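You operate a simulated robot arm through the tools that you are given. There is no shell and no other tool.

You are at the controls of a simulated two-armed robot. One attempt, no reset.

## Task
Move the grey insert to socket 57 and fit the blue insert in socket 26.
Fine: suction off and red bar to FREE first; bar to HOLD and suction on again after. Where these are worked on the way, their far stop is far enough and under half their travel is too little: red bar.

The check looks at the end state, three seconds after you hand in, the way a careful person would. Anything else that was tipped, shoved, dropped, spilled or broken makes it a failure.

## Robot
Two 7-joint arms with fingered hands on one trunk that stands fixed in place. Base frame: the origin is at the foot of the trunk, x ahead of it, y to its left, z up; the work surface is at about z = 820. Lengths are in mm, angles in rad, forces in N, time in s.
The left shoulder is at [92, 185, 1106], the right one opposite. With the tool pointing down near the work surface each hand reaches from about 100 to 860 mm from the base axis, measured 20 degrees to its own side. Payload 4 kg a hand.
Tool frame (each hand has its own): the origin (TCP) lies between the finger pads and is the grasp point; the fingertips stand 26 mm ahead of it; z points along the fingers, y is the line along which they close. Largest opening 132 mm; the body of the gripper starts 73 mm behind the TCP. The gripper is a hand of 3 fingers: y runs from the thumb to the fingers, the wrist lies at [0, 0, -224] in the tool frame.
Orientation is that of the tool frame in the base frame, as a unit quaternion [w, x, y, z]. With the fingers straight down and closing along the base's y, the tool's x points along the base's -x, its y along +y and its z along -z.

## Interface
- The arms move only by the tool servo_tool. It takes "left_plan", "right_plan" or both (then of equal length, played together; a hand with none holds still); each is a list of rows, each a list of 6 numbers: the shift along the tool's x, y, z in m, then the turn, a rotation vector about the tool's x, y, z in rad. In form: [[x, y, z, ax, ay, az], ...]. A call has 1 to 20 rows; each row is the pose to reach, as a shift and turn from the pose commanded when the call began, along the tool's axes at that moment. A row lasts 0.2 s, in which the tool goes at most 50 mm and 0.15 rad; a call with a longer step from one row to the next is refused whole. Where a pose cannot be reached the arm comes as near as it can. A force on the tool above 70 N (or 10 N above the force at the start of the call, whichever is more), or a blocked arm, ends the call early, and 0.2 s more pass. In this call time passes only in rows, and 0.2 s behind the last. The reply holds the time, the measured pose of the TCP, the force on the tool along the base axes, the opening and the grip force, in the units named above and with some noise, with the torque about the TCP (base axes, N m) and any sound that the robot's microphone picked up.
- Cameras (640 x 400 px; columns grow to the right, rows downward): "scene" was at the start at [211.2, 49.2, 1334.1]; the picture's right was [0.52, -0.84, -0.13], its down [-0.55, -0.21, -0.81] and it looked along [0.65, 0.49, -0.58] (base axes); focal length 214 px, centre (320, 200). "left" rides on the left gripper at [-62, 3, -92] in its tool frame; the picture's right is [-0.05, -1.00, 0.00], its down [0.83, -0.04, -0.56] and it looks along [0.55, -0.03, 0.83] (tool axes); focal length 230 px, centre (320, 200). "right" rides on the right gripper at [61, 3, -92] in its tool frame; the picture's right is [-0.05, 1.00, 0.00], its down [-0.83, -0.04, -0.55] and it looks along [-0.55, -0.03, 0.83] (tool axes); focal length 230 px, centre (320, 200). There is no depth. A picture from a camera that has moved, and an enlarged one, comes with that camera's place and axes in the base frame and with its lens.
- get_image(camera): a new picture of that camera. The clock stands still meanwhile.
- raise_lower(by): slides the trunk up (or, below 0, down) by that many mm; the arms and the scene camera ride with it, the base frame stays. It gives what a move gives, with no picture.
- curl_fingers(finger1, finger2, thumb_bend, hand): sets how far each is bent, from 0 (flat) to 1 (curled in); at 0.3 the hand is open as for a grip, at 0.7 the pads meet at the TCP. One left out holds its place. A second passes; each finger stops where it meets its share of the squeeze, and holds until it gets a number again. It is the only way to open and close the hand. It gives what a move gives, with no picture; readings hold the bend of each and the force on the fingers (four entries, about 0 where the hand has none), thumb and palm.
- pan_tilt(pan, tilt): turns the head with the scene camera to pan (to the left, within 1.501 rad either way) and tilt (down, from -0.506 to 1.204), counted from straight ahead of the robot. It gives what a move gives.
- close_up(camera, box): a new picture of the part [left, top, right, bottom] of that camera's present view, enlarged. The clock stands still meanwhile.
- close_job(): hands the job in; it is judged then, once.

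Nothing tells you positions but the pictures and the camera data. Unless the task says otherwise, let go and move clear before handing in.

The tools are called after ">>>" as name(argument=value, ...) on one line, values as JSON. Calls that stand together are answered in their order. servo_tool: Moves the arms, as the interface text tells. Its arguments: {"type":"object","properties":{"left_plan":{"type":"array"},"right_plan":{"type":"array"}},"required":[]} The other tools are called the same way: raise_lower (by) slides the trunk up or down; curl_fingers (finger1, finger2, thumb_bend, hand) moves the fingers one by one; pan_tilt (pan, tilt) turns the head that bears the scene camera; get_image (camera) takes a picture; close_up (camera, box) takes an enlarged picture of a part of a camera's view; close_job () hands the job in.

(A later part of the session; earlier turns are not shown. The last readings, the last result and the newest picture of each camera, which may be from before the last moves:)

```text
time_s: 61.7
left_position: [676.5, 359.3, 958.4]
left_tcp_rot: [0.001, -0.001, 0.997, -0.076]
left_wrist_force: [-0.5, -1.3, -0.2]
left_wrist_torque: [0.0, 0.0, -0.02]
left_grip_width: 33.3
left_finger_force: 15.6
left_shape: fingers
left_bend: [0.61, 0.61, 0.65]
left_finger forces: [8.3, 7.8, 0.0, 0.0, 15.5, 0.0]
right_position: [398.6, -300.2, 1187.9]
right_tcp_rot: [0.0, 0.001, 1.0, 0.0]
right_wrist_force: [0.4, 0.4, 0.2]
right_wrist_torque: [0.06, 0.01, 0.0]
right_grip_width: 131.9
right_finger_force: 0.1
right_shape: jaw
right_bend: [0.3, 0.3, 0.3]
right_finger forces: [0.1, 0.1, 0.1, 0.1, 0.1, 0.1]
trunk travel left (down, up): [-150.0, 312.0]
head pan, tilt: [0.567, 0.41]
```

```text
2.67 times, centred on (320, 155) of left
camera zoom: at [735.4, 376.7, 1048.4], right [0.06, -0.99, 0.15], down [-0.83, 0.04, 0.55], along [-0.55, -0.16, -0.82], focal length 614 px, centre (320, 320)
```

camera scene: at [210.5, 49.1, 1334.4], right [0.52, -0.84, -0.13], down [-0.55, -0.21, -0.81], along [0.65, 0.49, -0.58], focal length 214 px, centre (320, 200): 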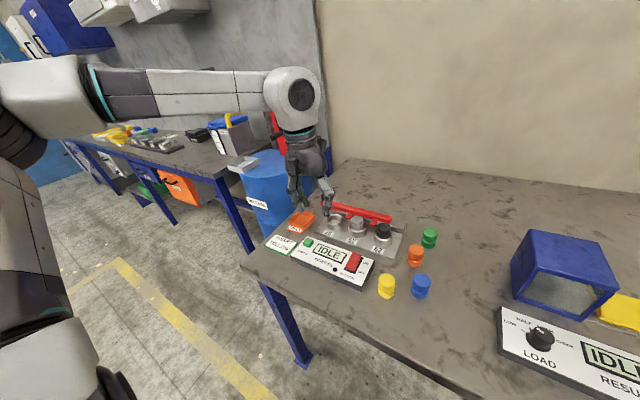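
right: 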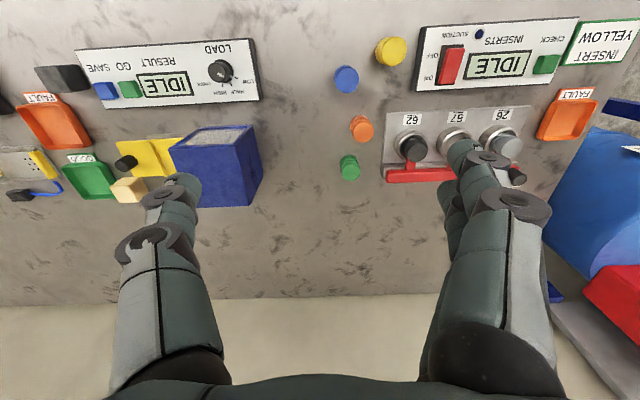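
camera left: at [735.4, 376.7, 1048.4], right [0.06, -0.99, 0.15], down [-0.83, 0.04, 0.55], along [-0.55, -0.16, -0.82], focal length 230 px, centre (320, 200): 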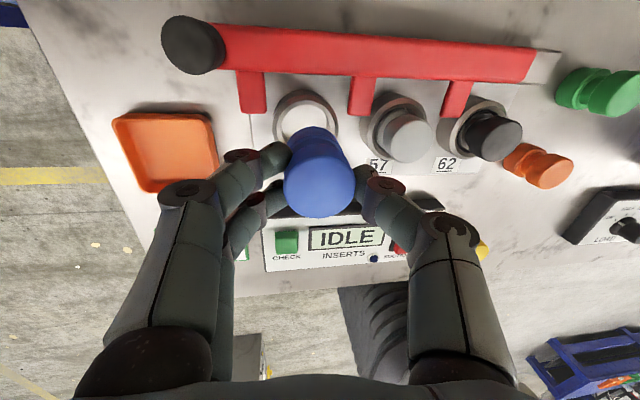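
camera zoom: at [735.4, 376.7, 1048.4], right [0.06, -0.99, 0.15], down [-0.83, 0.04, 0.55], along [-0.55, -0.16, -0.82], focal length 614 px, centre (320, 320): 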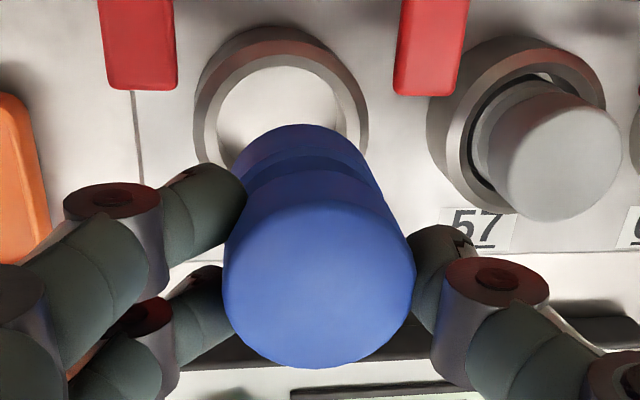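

The insert is upright and within about 2 mm of centre (slightly +y). I'll correct y by -2 mm and lower 40 mm vertically, then re-check.

>>> servo_tool(left_plan=[[0, -0.002, 0.0003, 0, 0, 0], [0, 0.001, 0.0201, 0, 0, 0], [0, 0.004, 0.0399, 0, 0, 0], [0, 0.004, 0.0399, 0, 0, 0]])

>>> close_up(camera="scene", box=[325, 185, 370, 230])

>>> close_up(camera="left", box=[240, 80, 400, 230])

```text
time_s: 62.7
left_position: [674.0, 355.8, 918.4]
left_tcp_rot: [0.002, -0.002, 0.997, -0.077]
left_wrist_force: [-0.5, -0.1, 0.2]
left_wrist_torque: [-0.02, -0.01, 0.02]
left_grip_width: 33.0
left_finger_force: 16.3
left_shape: fingers
left_bend: [0.61, 0.61, 0.65]
left_finger forces: [8.2, 7.8, 0.0, 0.1, 15.6, 0.1]
right_position: [398.1, -300.9, 1188.1]
right_tcp_rot: [0.0, 0.0, 1.0, 0.0]
right_wrist_force: [0.4, -0.8, 0.3]
right_wrist_torque: [-0.01, 0.0, 0.01]
right_grip_width: 131.8
right_finger_force: 0.0
right_shape: jaw
right_bend: [0.3, 0.3, 0.3]
right_finger forces: [0.0, 0.0, 0.0, 0.1, 0.0, 0.0]
trunk travel left (down, up): [-150.0, 312.0]
head pan, tilt: [0.567, 0.41]
```

```text
8.89 times, centred on (348, 208) of scene
camera zoom: at [210.8, 48.9, 1334.3], right [0.52, -0.84, -0.13], down [-0.55, -0.21, -0.81], along [0.65, 0.49, -0.58], focal length 1906 px, centre (76, 133)
```

zoom: 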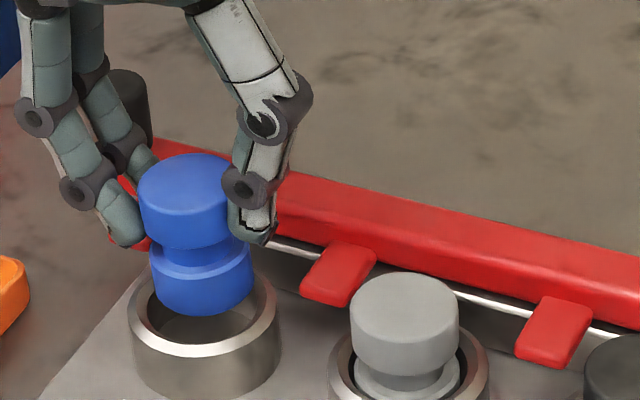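

```text
2.67 times, centred on (320, 155) of left
camera zoom: at [735.1, 373.4, 1008.9], right [0.06, -0.99, 0.15], down [-0.83, 0.04, 0.55], along [-0.55, -0.16, -0.82], focal length 614 px, centre (320, 320)
```

zoom: 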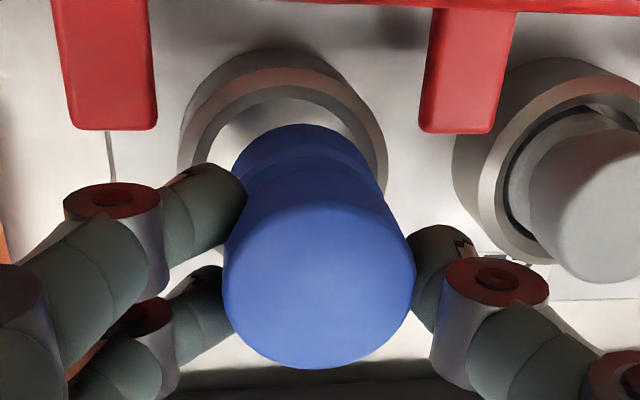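

Both views put it within about 1.5 mm (slightly -x, -y). I'll correct by (+1, +1.2) mm and lower 10 mm more.

>>> servo_tool(left_plan=[[-0.001, 0.0012, 0, 0, 0, 0], [-0.001, 0.002, 0.005, 0, 0, 0], [-0.001, 0.0027, 0.0099, 0, 0, 0]])

>>> close_up(camera="scene", box=[325, 190, 365, 230])

>>> close_up(camera="left", box=[240, 80, 400, 230])

```text
time_s: 63.5
left_position: [675.6, 356.3, 907.8]
left_tcp_rot: [0.002, -0.002, 0.997, -0.077]
left_wrist_force: [0.0, 0.7, -1.1]
left_wrist_torque: [0.02, 0.0, 0.01]
left_grip_width: 33.2
left_finger_force: 15.8
left_shape: fingers
left_bend: [0.61, 0.61, 0.65]
left_finger forces: [8.4, 7.9, 0.0, 0.1, 15.6, 0.1]
right_position: [398.9, -299.9, 1189.6]
right_tcp_rot: [-0.001, 0.0, 1.0, -0.001]
right_wrist_force: [0.1, -0.6, 1.0]
right_wrist_torque: [-0.01, 0.01, -0.01]
right_grip_width: 132.1
right_finger_force: 0.0
right_shape: jaw
right_bend: [0.3, 0.3, 0.3]
right_finger forces: [0.0, 0.1, 0.0, 0.0, 0.0, 0.0]
trunk travel left (down, up): [-150.0, 312.0]
head pan, tilt: [0.567, 0.41]
```

```text
10.00 times, centred on (345, 210) of scene
camera zoom: at [211.4, 49.1, 1334.1], right [0.52, -0.84, -0.13], down [-0.55, -0.21, -0.81], along [0.65, 0.49, -0.58], focal length 2145 px, centre (70, 100)
```

zoom: 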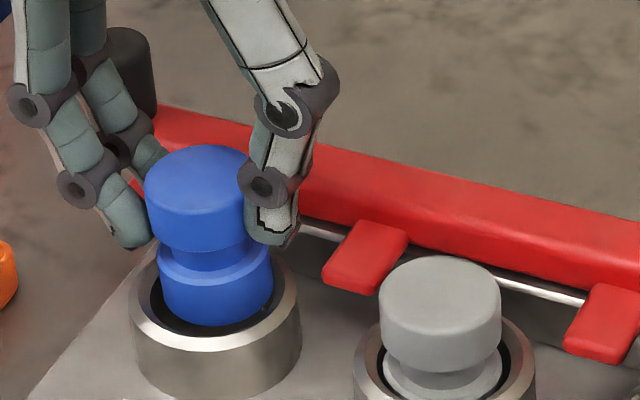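

```text
2.67 times, centred on (320, 155) of left
camera zoom: at [736.8, 374.1, 997.9], right [0.06, -0.99, 0.15], down [-0.83, 0.04, 0.55], along [-0.55, -0.16, -0.82], focal length 614 px, centre (320, 320)
```

zoom: 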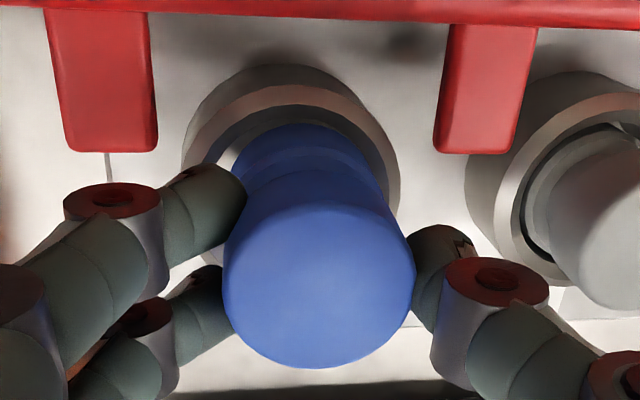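

The lower body is well centred over the mouth. I'll continue down in small steps.

>>> servo_tool(left_plan=[[0, 0.00045, 0.003, 0, 0, 0], [0, 0.0009, 0.006, 0, 0, 0], [0, 0.0012, 0.008, 0, 0, 0]])

>>> close_up(camera="scene", box=[325, 190, 365, 230])

```text
time_s: 64.3
left_position: [674.3, 357.5, 901.5]
left_tcp_rot: [0.003, -0.003, 0.997, -0.076]
left_wrist_force: [-6.6, 5.5, 20.2]
left_wrist_torque: [0.0, 0.06, 0.03]
left_grip_width: 32.5
left_finger_force: 19.7
left_shape: fingers
left_bend: [0.63, 0.62, 0.66]
left_finger forces: [10.1, 11.4, 0.0, 0.1, 17.4, 0.1]
right_position: [396.1, -299.6, 1189.2]
right_tcp_rot: [0.001, 0.001, 1.0, 0.001]
right_wrist_force: [-0.5, -0.3, 0.3]
right_wrist_torque: [-0.01, 0.02, 0.02]
right_grip_width: 131.8
right_finger_force: 0.0
right_shape: jaw
right_bend: [0.3, 0.3, 0.3]
right_finger forces: [0.1, 0.2, 0.0, 0.0, 0.0, 0.0]
trunk travel left (down, up): [-150.0, 312.0]
head pan, tilt: [0.567, 0.41]
```

```text
10.00 times, centred on (345, 210) of scene
camera zoom: at [207.6, 48.8, 1335.1], right [0.52, -0.84, -0.13], down [-0.55, -0.21, -0.81], along [0.65, 0.49, -0.57], focal length 2145 px, centre (70, 100)
```

zoom: 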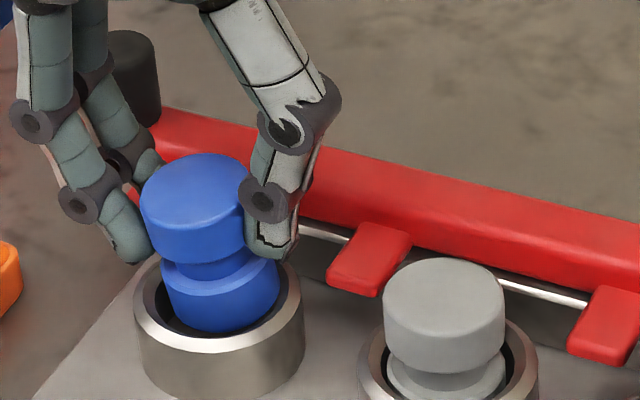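

It touched the +x/-y side of the rim (20 N up). I'll back up and check the insert's attitude.

>>> servo_tool(left_plan=[[0, -0.0006, -0.004, 0, 0, 0], [0, -0.0015, -0.01, 0, 0, 0]])

>>> close_up(camera="scene", box=[325, 190, 365, 230])

>>> close_up(camera="left", box=[240, 80, 400, 230])

```text
time_s: 64.9
left_position: [677.0, 356.5, 906.8]
left_tcp_rot: [-0.001, -0.001, 0.997, -0.075]
left_wrist_force: [0.6, 0.2, -0.7]
left_wrist_torque: [0.0, -0.01, 0.0]
left_grip_width: 32.8
left_finger_force: 16.5
left_shape: fingers
left_bend: [0.63, 0.62, 0.66]
left_finger forces: [8.7, 8.6, 0.0, 0.0, 15.8, 0.1]
right_position: [399.0, -299.8, 1188.1]
right_tcp_rot: [-0.001, 0.001, 1.0, 0.0]
right_wrist_force: [-0.2, 0.5, -0.1]
right_wrist_torque: [0.0, 0.02, 0.04]
right_grip_width: 132.0
right_finger_force: 0.1
right_shape: jaw
right_bend: [0.3, 0.3, 0.3]
right_finger forces: [0.0, 0.0, 0.1, 0.0, 0.0, 0.0]
trunk travel left (down, up): [-150.0, 312.0]
head pan, tilt: [0.567, 0.41]
```

```text
10.00 times, centred on (345, 210) of scene
camera zoom: at [212.4, 48.8, 1333.5], right [0.52, -0.84, -0.13], down [-0.55, -0.21, -0.81], along [0.65, 0.49, -0.58], focal length 2145 px, centre (70, 100)
```

zoom: 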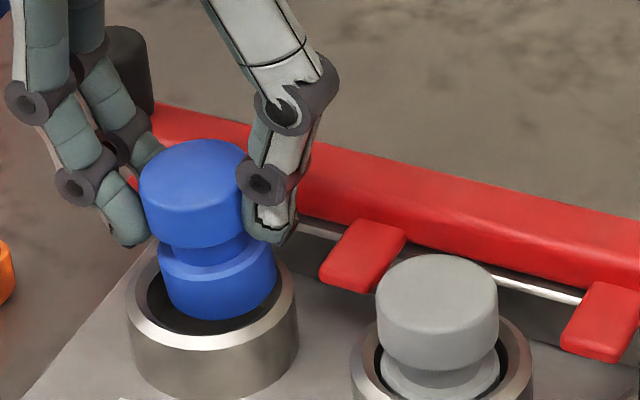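

```text
2.67 times, centred on (320, 155) of left
camera zoom: at [738.1, 373.9, 997.3], right [0.05, -0.99, 0.15], down [-0.83, 0.04, 0.56], along [-0.55, -0.16, -0.82], focal length 614 px, centre (320, 320)
```

zoom: 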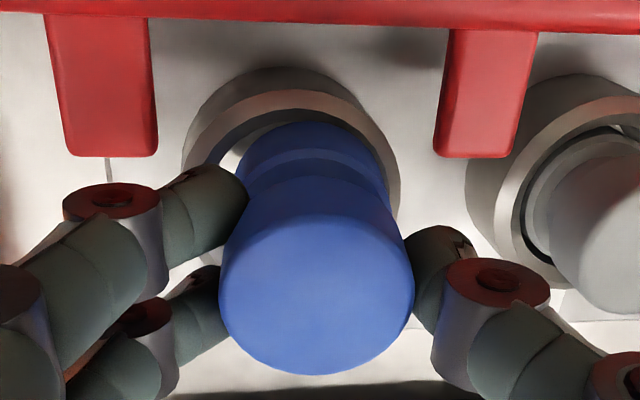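

The insert has tilted in the grip, its bottom leaning about 6° towards -y and 3° towards +x. I'll rotate the hand to make the insert upright again while keeping its bottom centred.

>>> servo_tool(left_plan=[[-0.0007, -0.0018, -0.0025, -0.05, 0.02, 0], [-0.0014, -0.0037, -0.0025, -0.1, 0.04, 0], [-0.0014, -0.0037, -0.0025, -0.1, 0.04, 0]])

>>> close_up(camera="scene", box=[325, 190, 365, 230])

>>> close_up(camera="left", box=[240, 80, 400, 230])

```text
time_s: 65.7
left_position: [678.1, 354.9, 912.1]
left_tcp_rot: [-0.019, 0.0, 0.999, -0.027]
left_wrist_force: [-0.1, 0.2, -0.7]
left_wrist_torque: [-0.03, 0.0, 0.04]
left_grip_width: 32.8
left_finger_force: 16.6
left_shape: fingers
left_bend: [0.63, 0.62, 0.66]
left_finger forces: [8.7, 8.6, 0.1, 0.0, 15.8, 0.0]
right_position: [398.2, -299.0, 1187.8]
right_tcp_rot: [0.001, 0.001, 1.0, 0.0]
right_wrist_force: [-0.3, 0.4, -0.7]
right_wrist_torque: [0.02, 0.0, -0.01]
right_grip_width: 131.7
right_finger_force: 0.1
right_shape: jaw
right_bend: [0.3, 0.3, 0.3]
right_finger forces: [0.0, 0.1, 0.0, 0.0, 0.0, 0.0]
trunk travel left (down, up): [-150.0, 312.0]
head pan, tilt: [0.567, 0.41]
```

```text
10.00 times, centred on (345, 210) of scene
camera zoom: at [211.0, 49.5, 1334.1], right [0.52, -0.84, -0.13], down [-0.55, -0.21, -0.81], along [0.65, 0.49, -0.58], focal length 2145 px, centre (70, 100)
```

zoom: 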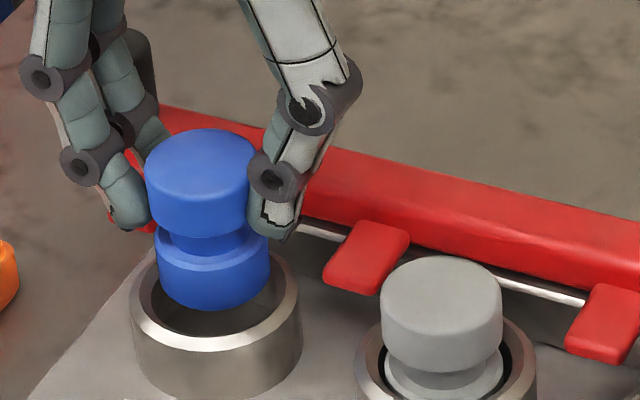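

```text
2.67 times, centred on (320, 155) of left
camera zoom: at [742.1, 362.4, 1001.4], right [0.05, -1.0, 0.05], down [-0.81, -0.01, 0.59], along [-0.59, -0.07, -0.81], focal length 614 px, centre (320, 320)
```

zoom: 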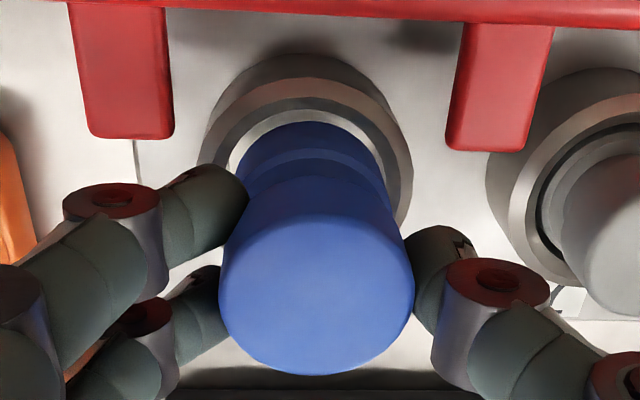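

The insert is upright again and its bottom is centred over the mouth. I'll lower in small steps.

>>> servo_tool(left_plan=[[-0.0002, 0.0002, 0.004, 0, 0, 0], [-0.0003, 0.0004, 0.008, 0, 0, 0], [-0.0004, 0.0006, 0.011, 0, 0, 0]])

>>> close_up(camera="scene", box=[325, 190, 365, 230])

>>> close_up(camera="left", box=[240, 80, 400, 230])

```text
time_s: 66.5
left_position: [677.3, 353.8, 904.0]
left_tcp_rot: [-0.017, -0.001, 1.0, -0.027]
left_wrist_force: [-0.4, 2.2, 13.1]
left_wrist_torque: [-0.03, 0.02, -0.01]
left_grip_width: 32.4
left_finger_force: 18.8
left_shape: fingers
left_bend: [0.63, 0.62, 0.66]
left_finger forces: [10.6, 10.3, 0.1, 0.1, 16.7, 0.0]
right_position: [397.9, -300.7, 1189.3]
right_tcp_rot: [0.001, 0.0, 1.0, -0.001]
right_wrist_force: [-1.5, 0.6, 0.0]
right_wrist_torque: [0.03, 0.01, 0.02]
right_grip_width: 131.9
right_finger_force: 0.1
right_shape: jaw
right_bend: [0.3, 0.3, 0.3]
right_finger forces: [0.0, 0.0, 0.0, 0.0, 0.1, 0.0]
trunk travel left (down, up): [-150.0, 312.0]
head pan, tilt: [0.567, 0.41]
```

```text
10.00 times, centred on (345, 210) of scene
camera zoom: at [209.5, 48.8, 1334.8], right [0.52, -0.84, -0.13], down [-0.55, -0.21, -0.81], along [0.65, 0.49, -0.58], focal length 2145 px, centre (70, 100)
```

zoom: 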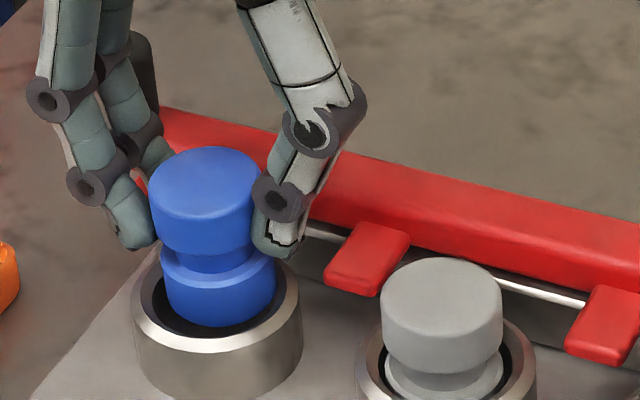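

```text
2.67 times, centred on (320, 155) of left
camera zoom: at [741.6, 361.5, 994.2], right [0.05, -1.0, 0.05], down [-0.81, -0.01, 0.58], along [-0.58, -0.07, -0.81], focal length 614 px, centre (320, 320)
```

zoom: 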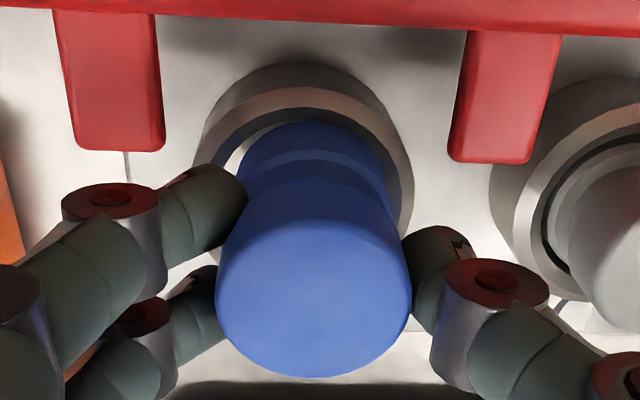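

Contact again at 13 N, and the torque says it's on the -y side. I'll back up 3 mm, shift +y 1.5 mm, and try again.

>>> servo_tool(left_plan=[[0.0001, -0.0002, -0.004, 0, 0, 0], [0.0006, 0.0013, -0.004, 0, 0, 0], [0.0005, 0.0015, 0.0, 0, 0, 0]])

>>> close_up(camera="left", box=[240, 80, 400, 230])

>>> close_up(camera="scene", box=[325, 190, 365, 230])

```text
time_s: 67.3
left_position: [676.0, 353.4, 904.8]
left_tcp_rot: [-0.017, 0.0, 1.0, -0.027]
left_wrist_force: [-2.7, 1.5, 10.5]
left_wrist_torque: [-0.06, -0.03, -0.02]
left_grip_width: 32.6
left_finger_force: 17.8
left_shape: fingers
left_bend: [0.63, 0.62, 0.66]
left_finger forces: [9.6, 9.7, 0.1, 0.0, 16.4, 0.1]
right_position: [397.1, -300.9, 1189.6]
right_tcp_rot: [0.001, 0.001, 1.0, 0.0]
right_wrist_force: [-0.9, 0.2, -0.1]
right_wrist_torque: [0.02, -0.04, 0.0]
right_grip_width: 132.0
right_finger_force: 0.1
right_shape: jaw
right_bend: [0.3, 0.3, 0.3]
right_finger forces: [0.0, 0.0, 0.1, 0.1, 0.1, 0.0]
trunk travel left (down, up): [-150.0, 312.0]
head pan, tilt: [0.567, 0.41]
```

```text
2.67 times, centred on (320, 155) of left
camera zoom: at [740.7, 362.3, 993.6], right [0.05, -1.0, 0.05], down [-0.81, -0.01, 0.59], along [-0.58, -0.07, -0.81], focal length 614 px, centre (320, 320)
```

zoom: 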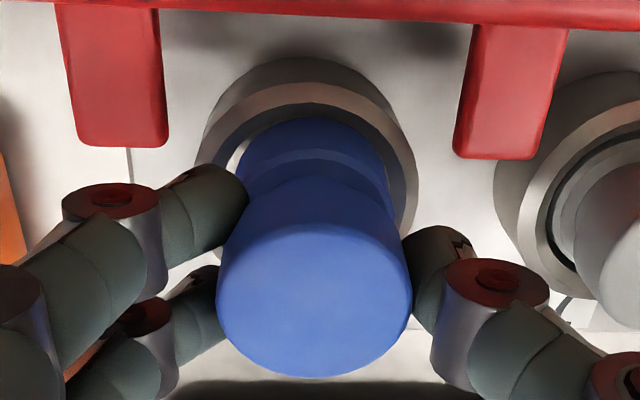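

```text
10.00 times, centred on (345, 210) of scene
camera zoom: at [209.3, 48.6, 1334.7], right [0.52, -0.84, -0.13], down [-0.55, -0.21, -0.81], along [0.65, 0.49, -0.58], focal length 2145 px, centre (70, 100)
```

zoom: 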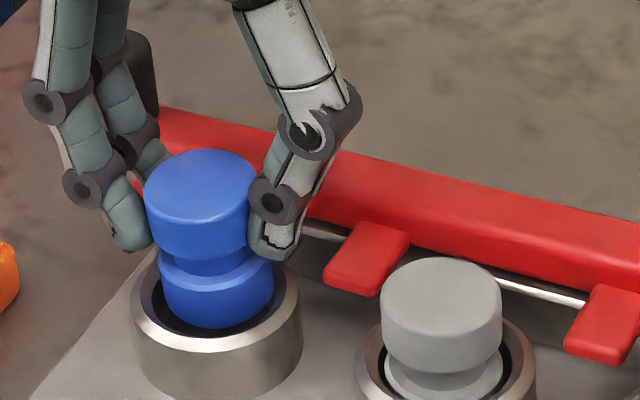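

The contact point is now towards +x (and slightly -y). I'll back up, shift (-2, +1) mm, and lower again.

>>> servo_tool(left_plan=[[0.0001, -0.0002, -0.004, 0, 0, 0], [0.0021, 0.0008, -0.004, 0, 0, 0], [0.002, 0.001, 0.0, 0, 0, 0]])

>>> close_up(camera="scene", box=[325, 190, 365, 230])

```text
time_s: 68.1
left_position: [674.6, 355.4, 903.8]
left_tcp_rot: [-0.019, -0.001, 0.999, -0.026]
left_wrist_force: [-2.1, -1.2, 5.7]
left_wrist_torque: [0.0, -0.02, -0.01]
left_grip_width: 32.6
left_finger_force: 16.8
left_shape: fingers
left_bend: [0.63, 0.62, 0.66]
left_finger forces: [9.5, 8.5, 0.1, 0.0, 16.8, 0.0]
right_position: [395.9, -300.5, 1188.9]
right_tcp_rot: [0.001, 0.001, 1.0, -0.001]
right_wrist_force: [-0.8, -0.3, -0.3]
right_wrist_torque: [0.03, -0.02, -0.04]
right_grip_width: 132.0
right_finger_force: 0.1
right_shape: jaw
right_bend: [0.3, 0.3, 0.3]
right_finger forces: [0.0, 0.0, 0.0, 0.2, 0.0, 0.1]
trunk travel left (down, up): [-150.0, 312.0]
head pan, tilt: [0.567, 0.41]
```

```text
10.00 times, centred on (345, 210) of scene
camera zoom: at [210.1, 48.5, 1334.4], right [0.52, -0.84, -0.13], down [-0.55, -0.21, -0.81], along [0.65, 0.49, -0.58], focal length 2145 px, centre (70, 100)
```

zoom: 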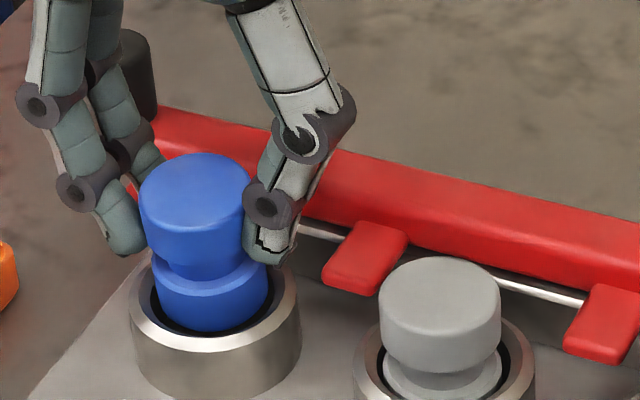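

Now the contact is at +x with a slight lean. I'll back up, rotate the hand 0.05 rad so the bottom swings to -x, correct y by -0.8 mm, and lower again.

>>> servo_tool(left_plan=[[0.0001, -0.0002, -0.004, 0, 0, 0], [0.0001, -0.001, -0.004, 0, 0.05, 0], [0.0, -0.0008, 0.0, 0, 0.05, 0], [0.0, -0.0008, 0.002, 0, 0.05, 0]])

>>> close_up(camera="scene", box=[325, 190, 365, 230])

>>> close_up(camera="left", box=[240, 80, 400, 230])

```text
time_s: 69.1
left_position: [677.1, 355.0, 899.6]
left_tcp_rot: [-0.044, 0.0, 0.999, -0.027]
left_wrist_force: [1.0, 0.5, -0.2]
left_wrist_torque: [-0.03, -0.04, -0.01]
left_grip_width: 32.7
left_finger_force: 17.2
left_shape: fingers
left_bend: [0.63, 0.62, 0.66]
left_finger forces: [8.8, 8.6, 0.0, 0.0, 15.8, 0.0]
right_position: [398.4, -300.2, 1188.5]
right_tcp_rot: [-0.001, 0.001, 1.0, 0.001]
right_wrist_force: [0.2, 0.2, 0.3]
right_wrist_torque: [0.02, 0.02, 0.0]
right_grip_width: 131.9
right_finger_force: 0.1
right_shape: jaw
right_bend: [0.3, 0.3, 0.3]
right_finger forces: [0.0, 0.1, 0.0, 0.0, 0.0, 0.0]
trunk travel left (down, up): [-150.0, 312.0]
head pan, tilt: [0.567, 0.41]
```

```text
10.00 times, centred on (345, 210) of scene
camera zoom: at [211.4, 49.0, 1334.1], right [0.52, -0.84, -0.13], down [-0.55, -0.21, -0.81], along [0.65, 0.49, -0.58], focal length 2145 px, centre (70, 100)
```

zoom: 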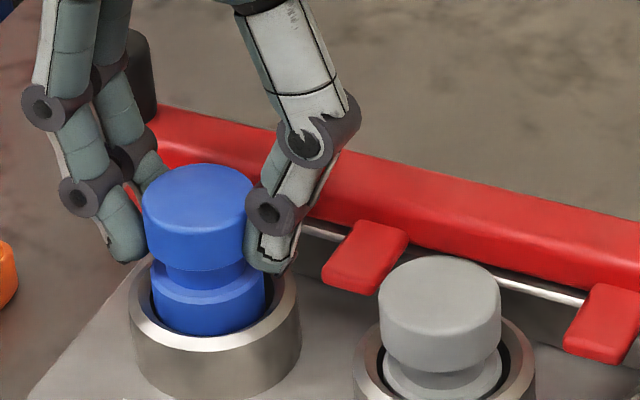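

```text
2.67 times, centred on (320, 155) of left
camera zoom: at [744.8, 362.8, 985.3], right [0.05, -1.0, 0.05], down [-0.78, -0.01, 0.63], along [-0.63, -0.07, -0.78], focal length 614 px, centre (320, 320)
```

zoom: 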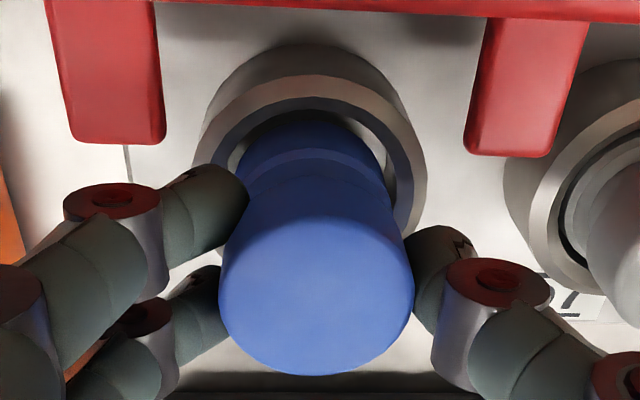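

No contact now, and the body is entering socket 26 with a visible gap all round. I'll keep lowering.

>>> servo_tool(left_plan=[[-0.0003, 0.0002, 0.003, 0, 0, 0], [-0.0005, 0.0003, 0.006, 0, 0, 0]])

>>> close_up(camera="scene", box=[325, 190, 365, 230])

```text
time_s: 69.7
left_position: [676.3, 355.4, 892.9]
left_tcp_rot: [-0.044, 0.001, 0.999, -0.028]
left_wrist_force: [0.4, 0.0, -1.1]
left_wrist_torque: [0.02, 0.01, -0.03]
left_grip_width: 32.6
left_finger_force: 16.9
left_shape: fingers
left_bend: [0.63, 0.62, 0.66]
left_finger forces: [8.9, 8.7, 0.1, 0.1, 15.8, 0.0]
right_position: [399.2, -299.9, 1188.9]
right_tcp_rot: [-0.001, 0.001, 1.0, 0.0]
right_wrist_force: [-0.1, 0.5, -0.1]
right_wrist_torque: [0.0, 0.0, 0.02]
right_grip_width: 131.9
right_finger_force: 0.0
right_shape: jaw
right_bend: [0.3, 0.3, 0.3]
right_finger forces: [0.0, 0.0, 0.0, 0.0, 0.1, 0.0]
trunk travel left (down, up): [-150.0, 312.0]
head pan, tilt: [0.567, 0.41]
```

```text
10.00 times, centred on (345, 210) of scene
camera zoom: at [211.4, 49.0, 1334.1], right [0.52, -0.84, -0.13], down [-0.55, -0.21, -0.81], along [0.65, 0.49, -0.58], focal length 2145 px, centre (70, 100)
```

zoom: 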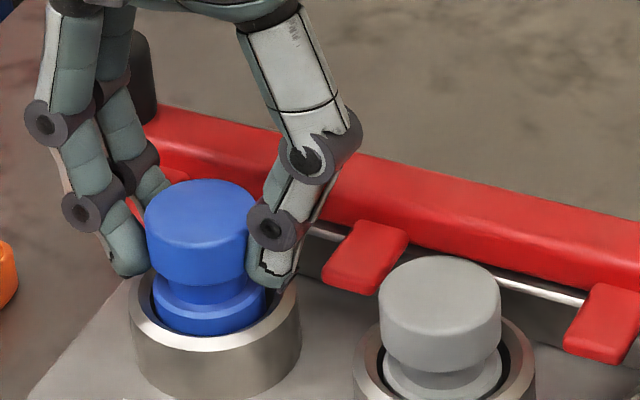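

The body is inside the socket with no contact force. A bit more down before releasing.

>>> servo_tool(left_plan=[[-0.0003, 0.0002, 0.003, 0, 0, 0], [-0.0005, 0.0003, 0.006, 0, 0, 0]])

>>> close_up(camera="scene", box=[325, 190, 365, 230])

>>> get_image(camera="left")

```text
time_s: 70.3
left_position: [677.6, 355.5, 886.5]
left_tcp_rot: [-0.044, 0.0, 0.999, -0.027]
left_wrist_force: [1.1, -0.5, 0.2]
left_wrist_torque: [0.0, -0.01, 0.02]
left_grip_width: 32.7
left_finger_force: 17.2
left_shape: fingers
left_bend: [0.63, 0.62, 0.66]
left_finger forces: [9.0, 8.7, 0.0, 0.0, 15.8, 0.0]
right_position: [397.5, -300.4, 1188.2]
right_tcp_rot: [-0.001, 0.001, 1.0, -0.001]
right_wrist_force: [0.1, 0.0, 0.5]
right_wrist_torque: [-0.04, 0.02, 0.02]
right_grip_width: 131.8
right_finger_force: 0.0
right_shape: jaw
right_bend: [0.3, 0.3, 0.3]
right_finger forces: [0.0, 0.0, 0.1, 0.0, 0.0, 0.0]
trunk travel left (down, up): [-150.0, 312.0]
head pan, tilt: [0.567, 0.41]
```

```text
10.00 times, centred on (345, 210) of scene
camera zoom: at [211.4, 49.1, 1334.1], right [0.52, -0.84, -0.13], down [-0.55, -0.21, -0.81], along [0.65, 0.49, -0.58], focal length 2145 px, centre (70, 100)
```

zoom: 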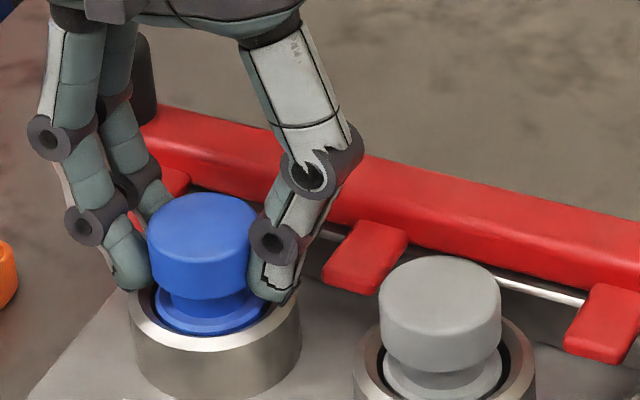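

```text
taken
camera left: at [744.7, 362.6, 972.9], right [0.05, -1.0, 0.05], down [-0.78, -0.01, 0.63], along [-0.63, -0.07, -0.78], focal length 230 px, centre (320, 200)
```

left: 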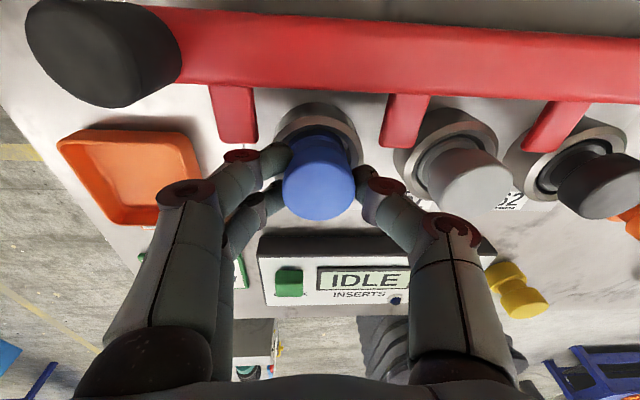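

Blue sits level with grey now. I'll raise 2 mm for tip clearance over the tab, then open to release.

>>> servo_tool(left_plan=[[0.0002, -0.0001, -0.002, 0, 0, 0]])

>>> curl_fingers(hand="left", finger1=0.56, finger2=0.56, thumb_bend=0.56)

>>> close_up(camera="scene", box=[325, 190, 365, 230])

>>> get_image(camera="left")

```text
time_s: 70.7
left_position: [675.4, 355.1, 890.7]
left_tcp_rot: [-0.045, 0.0, 0.999, -0.027]
left_wrist_force: [0.5, -0.2, -1.1]
left_wrist_torque: [-0.01, 0.0, -0.01]
left_grip_width: 32.6
left_finger_force: 16.9
left_shape: fingers
left_bend: [0.63, 0.62, 0.66]
left_finger forces: [8.9, 8.7, 0.0, 0.1, 15.8, 0.1]
right_position: [398.4, -299.4, 1187.9]
right_tcp_rot: [-0.001, 0.0, 1.0, 0.0]
right_wrist_force: [-0.2, 0.7, -0.5]
right_wrist_torque: [-0.01, 0.0, 0.01]
right_grip_width: 132.0
right_finger_force: 0.0
right_shape: jaw
right_bend: [0.3, 0.3, 0.3]
right_finger forces: [0.1, 0.1, 0.1, 0.0, 0.0, 0.0]
trunk travel left (down, up): [-150.0, 312.0]
head pan, tilt: [0.567, 0.41]
```

```text
time_s: 71.7
left_position: [677.2, 354.1, 890.4]
left_tcp_rot: [-0.044, 0.001, 0.999, -0.028]
left_wrist_force: [0.4, 0.7, 0.8]
left_wrist_torque: [-0.01, 0.0, 0.03]
left_grip_width: 46.1
left_finger_force: 0.2
left_shape: fingers
left_bend: [0.57, 0.56, 0.56]
left_finger forces: [0.9, 0.0, 0.1, 0.0, 0.0, 0.1]
right_position: [399.3, -299.9, 1188.6]
right_tcp_rot: [0.0, 0.0, 1.0, 0.0]
right_wrist_force: [-1.0, -0.1, -0.3]
right_wrist_torque: [0.0, 0.01, -0.03]
right_grip_width: 132.0
right_finger_force: 0.1
right_shape: jaw
right_bend: [0.3, 0.3, 0.3]
right_finger forces: [0.0, 0.0, 0.0, 0.0, 0.0, 0.1]
trunk travel left (down, up): [-150.0, 312.0]
head pan, tilt: [0.567, 0.41]
```

```text
10.00 times, centred on (345, 210) of scene
camera zoom: at [211.1, 48.9, 1334.2], right [0.52, -0.84, -0.13], down [-0.55, -0.21, -0.81], along [0.65, 0.49, -0.58], focal length 2145 px, centre (70, 100)
```

zoom: 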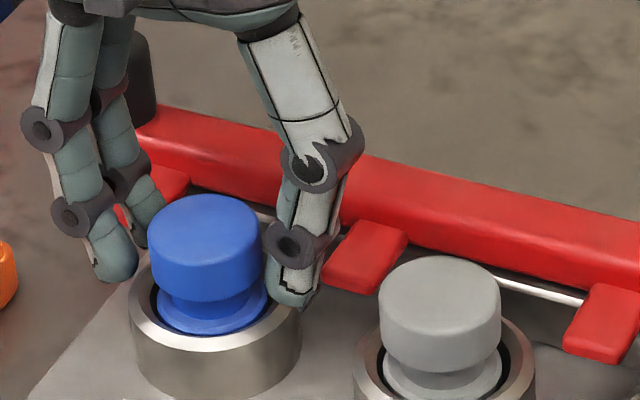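

```text
taken
camera left: at [744.6, 362.7, 975.6], right [0.05, -1.0, 0.05], down [-0.78, -0.01, 0.63], along [-0.63, -0.07, -0.78], focal length 230 px, centre (320, 200)
```

left: 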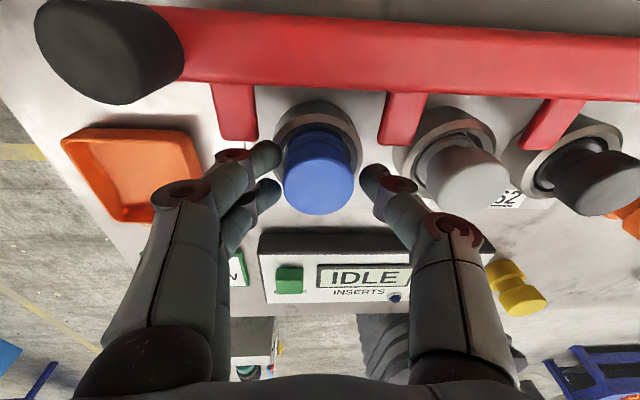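

Blue stands upright in socket 26. I'll lift straight up and return the hand to vertical.

>>> servo_tool(left_plan=[[0.0009, -0.0005, -0.01, 0, 0, 0], [0.0035, -0.0022, -0.0398, 0, 0, 0], [0.007, -0.0043, -0.0796, -0.027, -0.044, 0], [0.0097, -0.0059, -0.1095, -0.054, -0.088, 0], [0.0097, -0.0059, -0.1095, -0.054, -0.088, 0]])

>>> close_up(camera="scene", box=[310, 175, 410, 250])

>>> get_image(camera="left")

```text
time_s: 72.9
left_position: [676.6, 356.7, 1000.3]
left_tcp_rot: [0.0, 0.0, 1.0, 0.0]
left_wrist_force: [0.4, 0.1, 0.5]
left_wrist_torque: [0.03, 0.0, 0.0]
left_grip_width: 47.3
left_finger_force: 0.0
left_shape: fingers
left_bend: [0.56, 0.56, 0.56]
left_finger forces: [0.0, 0.1, 0.1, 0.0, 0.0, 0.0]
right_position: [399.3, -299.5, 1187.1]
right_tcp_rot: [-0.001, 0.0, 1.0, 0.0]
right_wrist_force: [-0.3, -0.2, 1.1]
right_wrist_torque: [0.0, 0.0, 0.0]
right_grip_width: 131.8
right_finger_force: 0.0
right_shape: jaw
right_bend: [0.3, 0.3, 0.3]
right_finger forces: [0.0, 0.0, 0.0, 0.1, 0.0, 0.0]
trunk travel left (down, up): [-150.0, 312.0]
head pan, tilt: [0.567, 0.41]
```

```text
5.33 times, centred on (360, 212) of scene
camera zoom: at [211.9, 49.3, 1333.9], right [0.52, -0.84, -0.13], down [-0.55, -0.21, -0.81], along [0.65, 0.49, -0.58], focal length 1144 px, centre (107, 133)
```

zoom: 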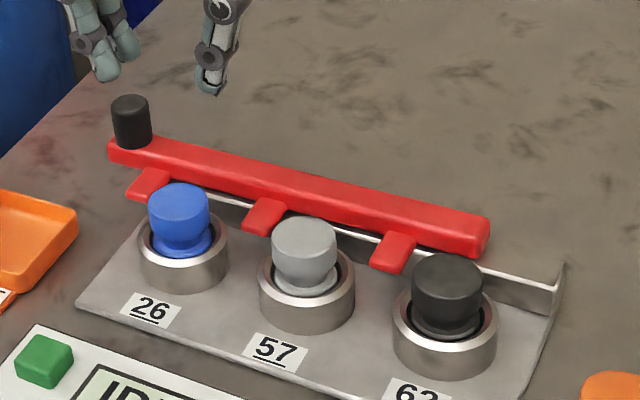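

```text
taken
camera left: at [737.7, 358.6, 1092.5], right [0.05, -1.0, 0.0], down [-0.83, -0.04, 0.56], along [-0.56, -0.03, -0.83], focal length 230 px, centre (320, 200)
```

left: 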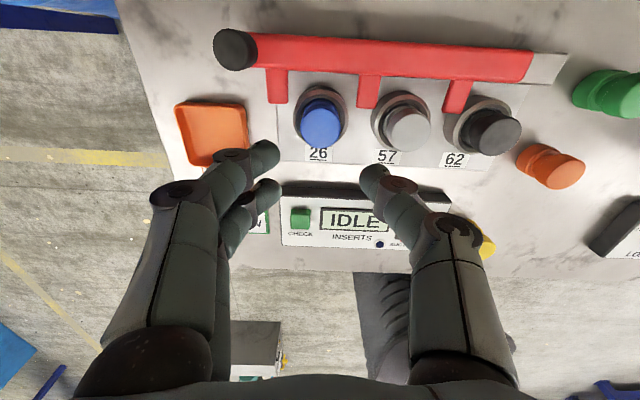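

Blue, grey and black are all in place. Before sliding the bar back, I'll check that blue and grey are properly seated so the tabs pass through their necks.

>>> close_up(camera="scene", box=[325, 195, 405, 245])

>>> close_up(camera="left", box=[200, 20, 560, 190])

```text
8.00 times, centred on (365, 220) of scene
camera zoom: at [211.9, 49.3, 1333.9], right [0.52, -0.84, -0.13], down [-0.55, -0.21, -0.81], along [0.65, 0.49, -0.58], focal length 1716 px, centre (-40, 40)
```

zoom: 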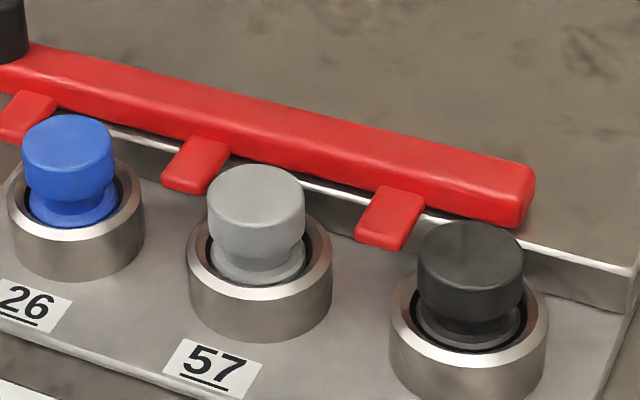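

```text
1.78 times, centred on (380, 105) of left
camera zoom: at [737.7, 358.6, 1092.5], right [0.05, -1.0, 0.0], down [-0.83, -0.04, 0.56], along [-0.56, -0.03, -0.83], focal length 409 px, centre (213, 369)
```

zoom: 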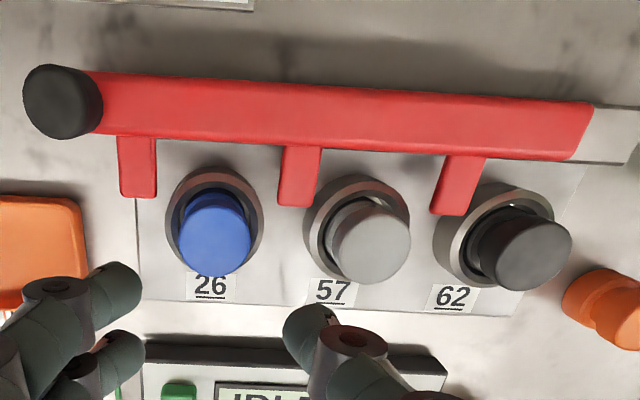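

Everything looks seated. Now I'll take the bar back to HOLD, first moving above the knob at about y=425 with the fingers half open.

>>> servo_tool(left_plan=[[-0.019, 0.023, 0, 0, 0, 0], [-0.0376, 0.046, 0, 0, 0, 0], [-0.0564, 0.069, 0, 0, 0, 0], [-0.0564, 0.069, 0, 0, 0, 0]])

>>> curl_fingers(hand="left", finger1=0.5, finger2=0.5, thumb_bend=0.5)

>>> get_image(camera="left")

```text
time_s: 73.9
left_position: [731.4, 425.3, 1000.7]
left_tcp_rot: [0.0, 0.001, 1.0, 0.0]
left_wrist_force: [-0.8, 0.6, 0.0]
left_wrist_torque: [0.03, -0.04, 0.01]
left_grip_width: 47.2
left_finger_force: 0.1
left_shape: fingers
left_bend: [0.56, 0.56, 0.56]
left_finger forces: [0.1, 0.1, 0.0, 0.1, 0.0, 0.0]
right_position: [397.3, -300.6, 1188.0]
right_tcp_rot: [0.0, 0.002, 1.0, 0.0]
right_wrist_force: [-0.7, 0.0, 0.2]
right_wrist_torque: [-0.01, -0.03, -0.02]
right_grip_width: 132.1
right_finger_force: 0.1
right_shape: jaw
right_bend: [0.3, 0.3, 0.3]
right_finger forces: [0.0, 0.0, 0.1, 0.1, 0.0, 0.1]
trunk travel left (down, up): [-150.0, 312.0]
head pan, tilt: [0.567, 0.41]
```

```text
time_s: 74.9
left_position: [731.8, 425.7, 999.5]
left_tcp_rot: [-0.001, -0.001, 1.0, -0.001]
left_wrist_force: [0.4, -0.3, 0.0]
left_wrist_torque: [-0.02, -0.02, -0.01]
left_grip_width: 67.0
left_finger_force: 0.1
left_shape: fingers
left_bend: [0.5, 0.5, 0.5]
left_finger forces: [0.0, 0.1, 0.0, 0.0, 0.0, 0.1]
right_position: [400.5, -299.8, 1188.7]
right_tcp_rot: [0.001, 0.001, 1.0, -0.001]
right_wrist_force: [-0.7, -0.7, -0.7]
right_wrist_torque: [-0.02, 0.01, 0.01]
right_grip_width: 132.2
right_finger_force: 0.2
right_shape: jaw
right_bend: [0.3, 0.3, 0.3]
right_finger forces: [0.1, 0.1, 0.0, 0.0, 0.0, 0.1]
trunk travel left (down, up): [-150.0, 312.0]
head pan, tilt: [0.567, 0.41]
```

```text
taken
camera left: at [791.7, 427.5, 1091.2], right [0.05, -1.0, 0.0], down [-0.83, -0.04, 0.56], along [-0.55, -0.03, -0.83], focal length 230 px, centre (320, 200)
```

left: 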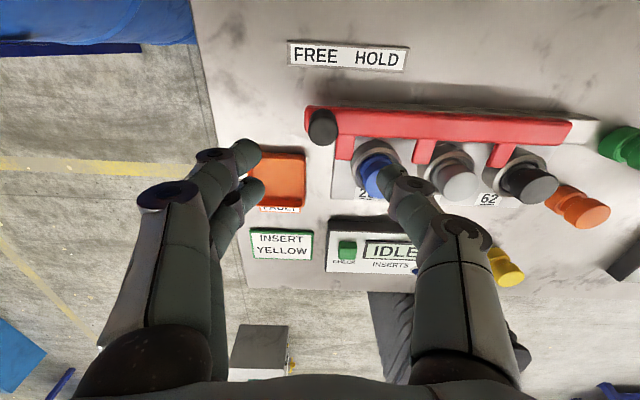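

The knob sits in exactly the same relative place as before. I'll descend to the same grip height and close.

>>> servo_tool(left_plan=[[-0.002, -0.001, 0.035, 0, 0, 0], [-0.002, -0.001, 0.07, 0, 0, 0], [-0.002, -0.001, 0.092, 0, 0, 0]])

>>> curl_fingers(hand="left", finger1=0.7, finger2=0.7, thumb_bend=0.7)

>>> close_up(camera="scene", box=[295, 165, 395, 230])

```text
time_s: 75.7
left_position: [733.3, 421.8, 908.4]
left_tcp_rot: [0.0, 0.0, 1.0, 0.0]
left_wrist_force: [0.0, -0.7, -0.1]
left_wrist_torque: [0.01, 0.02, 0.0]
left_grip_width: 67.1
left_finger_force: 0.1
left_shape: fingers
left_bend: [0.5, 0.5, 0.5]
left_finger forces: [0.0, 0.0, 0.1, 0.0, 0.0, 0.1]
right_position: [399.7, -299.7, 1189.1]
right_tcp_rot: [-0.002, 0.001, 1.0, 0.001]
right_wrist_force: [-0.1, 0.3, 0.4]
right_wrist_torque: [0.01, -0.04, -0.07]
right_grip_width: 131.9
right_finger_force: 0.0
right_shape: jaw
right_bend: [0.3, 0.3, 0.3]
right_finger forces: [0.0, 0.1, 0.1, 0.0, 0.0, 0.0]
trunk travel left (down, up): [-150.0, 312.0]
head pan, tilt: [0.567, 0.41]
```

```text
time_s: 76.7
left_position: [733.8, 421.8, 907.2]
left_tcp_rot: [-0.001, 0.001, 1.0, 0.0]
left_wrist_force: [-1.0, -2.4, -3.1]
left_wrist_torque: [-0.04, 0.01, 0.0]
left_grip_width: 20.7
left_finger_force: 7.0
left_shape: fingers
left_bend: [0.66, 0.65, 0.66]
left_finger forces: [2.5, 3.6, 0.0, 0.0, 8.9, 0.0]
right_position: [400.3, -299.8, 1187.8]
right_tcp_rot: [-0.001, 0.001, 1.0, -0.001]
right_wrist_force: [-0.1, 0.8, 0.1]
right_wrist_torque: [-0.01, 0.0, -0.01]
right_grip_width: 131.8
right_finger_force: 0.1
right_shape: jaw
right_bend: [0.3, 0.3, 0.3]
right_finger forces: [0.0, 0.0, 0.0, 0.0, 0.0, 0.1]
trunk travel left (down, up): [-150.0, 312.0]
head pan, tilt: [0.567, 0.41]
```

```text
6.15 times, centred on (345, 198) of scene
camera zoom: at [211.6, 48.9, 1334.0], right [0.52, -0.84, -0.13], down [-0.55, -0.21, -0.81], along [0.65, 0.49, -0.58], focal length 1320 px, centre (166, 215)
```

zoom: 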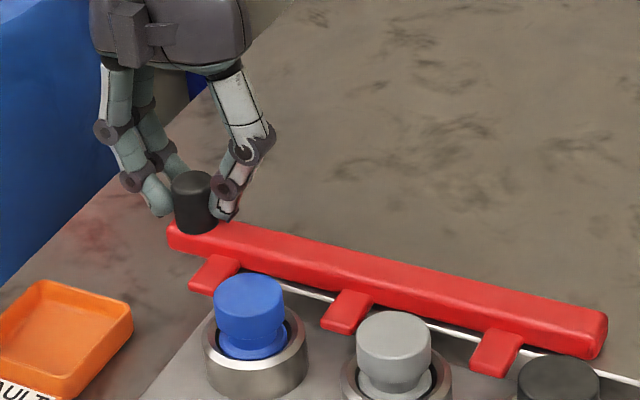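

The knob is gripped. I'll slide it towards -y (HOLD) in small steps, watching for any tab catching on an insert.

>>> servo_tool(left_plan=[[0, -0.006, 0, 0, 0, 0], [0, -0.012, 0, 0, 0, 0], [0, -0.018, 0, 0, 0, 0]])

>>> close_up(camera="scene", box=[305, 175, 405, 240])

```text
time_s: 77.5
left_position: [734.4, 405.0, 908.4]
left_tcp_rot: [-0.001, 0.0, 1.0, 0.0]
left_wrist_force: [-0.2, 0.8, -5.5]
left_wrist_torque: [0.06, -0.01, -0.01]
left_grip_width: 20.5
left_finger_force: 7.6
left_shape: fingers
left_bend: [0.66, 0.65, 0.66]
left_finger forces: [3.2, 4.5, 0.1, 0.0, 7.4, 0.0]
right_position: [398.2, -299.0, 1188.6]
right_tcp_rot: [-0.001, 0.002, 1.0, 0.0]
right_wrist_force: [-1.3, 0.7, -0.6]
right_wrist_torque: [-0.03, 0.04, 0.03]
right_grip_width: 131.6
right_finger_force: 0.0
right_shape: jaw
right_bend: [0.3, 0.3, 0.3]
right_finger forces: [0.0, 0.0, 0.0, 0.0, 0.0, 0.0]
trunk travel left (down, up): [-150.0, 312.0]
head pan, tilt: [0.567, 0.41]
```

```text
6.15 times, centred on (355, 208) of scene
camera zoom: at [211.7, 49.5, 1334.0], right [0.52, -0.84, -0.13], down [-0.55, -0.21, -0.81], along [0.65, 0.49, -0.58], focal length 1320 px, centre (105, 154)
```

zoom: 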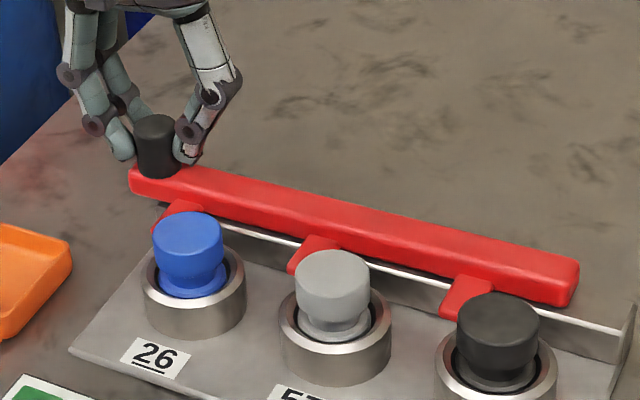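

It's sliding freely. I'll continue.

>>> servo_tool(left_plan=[[0, -0.005, 0, 0, 0, 0], [0, -0.01, 0, 0, 0, 0], [0, -0.015, 0, 0, 0, 0]])

>>> close_up(camera="scene", box=[305, 175, 405, 240])

```text
time_s: 78.3
left_position: [733.5, 388.8, 907.5]
left_tcp_rot: [0.0, 0.0, 1.0, 0.0]
left_wrist_force: [-2.3, -0.1, -3.1]
left_wrist_torque: [0.04, 0.0, 0.01]
left_grip_width: 20.5
left_finger_force: 7.8
left_shape: fingers
left_bend: [0.66, 0.65, 0.66]
left_finger forces: [2.8, 5.2, 0.0, 0.1, 7.0, 0.0]
right_position: [399.8, -300.3, 1188.3]
right_tcp_rot: [-0.001, 0.002, 1.0, -0.001]
right_wrist_force: [0.3, 0.5, -0.1]
right_wrist_torque: [0.0, -0.01, 0.01]
right_grip_width: 132.0
right_finger_force: 0.0
right_shape: jaw
right_bend: [0.3, 0.3, 0.3]
right_finger forces: [0.1, 0.1, 0.0, 0.0, 0.1, 0.1]
trunk travel left (down, up): [-150.0, 312.0]
head pan, tilt: [0.567, 0.41]
```

```text
6.15 times, centred on (355, 208) of scene
camera zoom: at [211.5, 49.2, 1334.1], right [0.52, -0.84, -0.13], down [-0.55, -0.21, -0.81], along [0.65, 0.49, -0.58], focal length 1320 px, centre (105, 154)
```

zoom: 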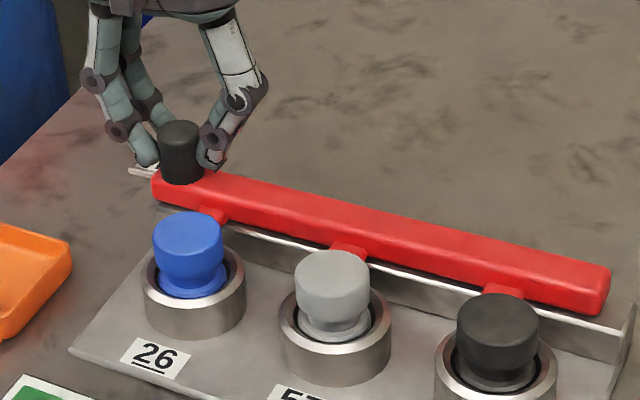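

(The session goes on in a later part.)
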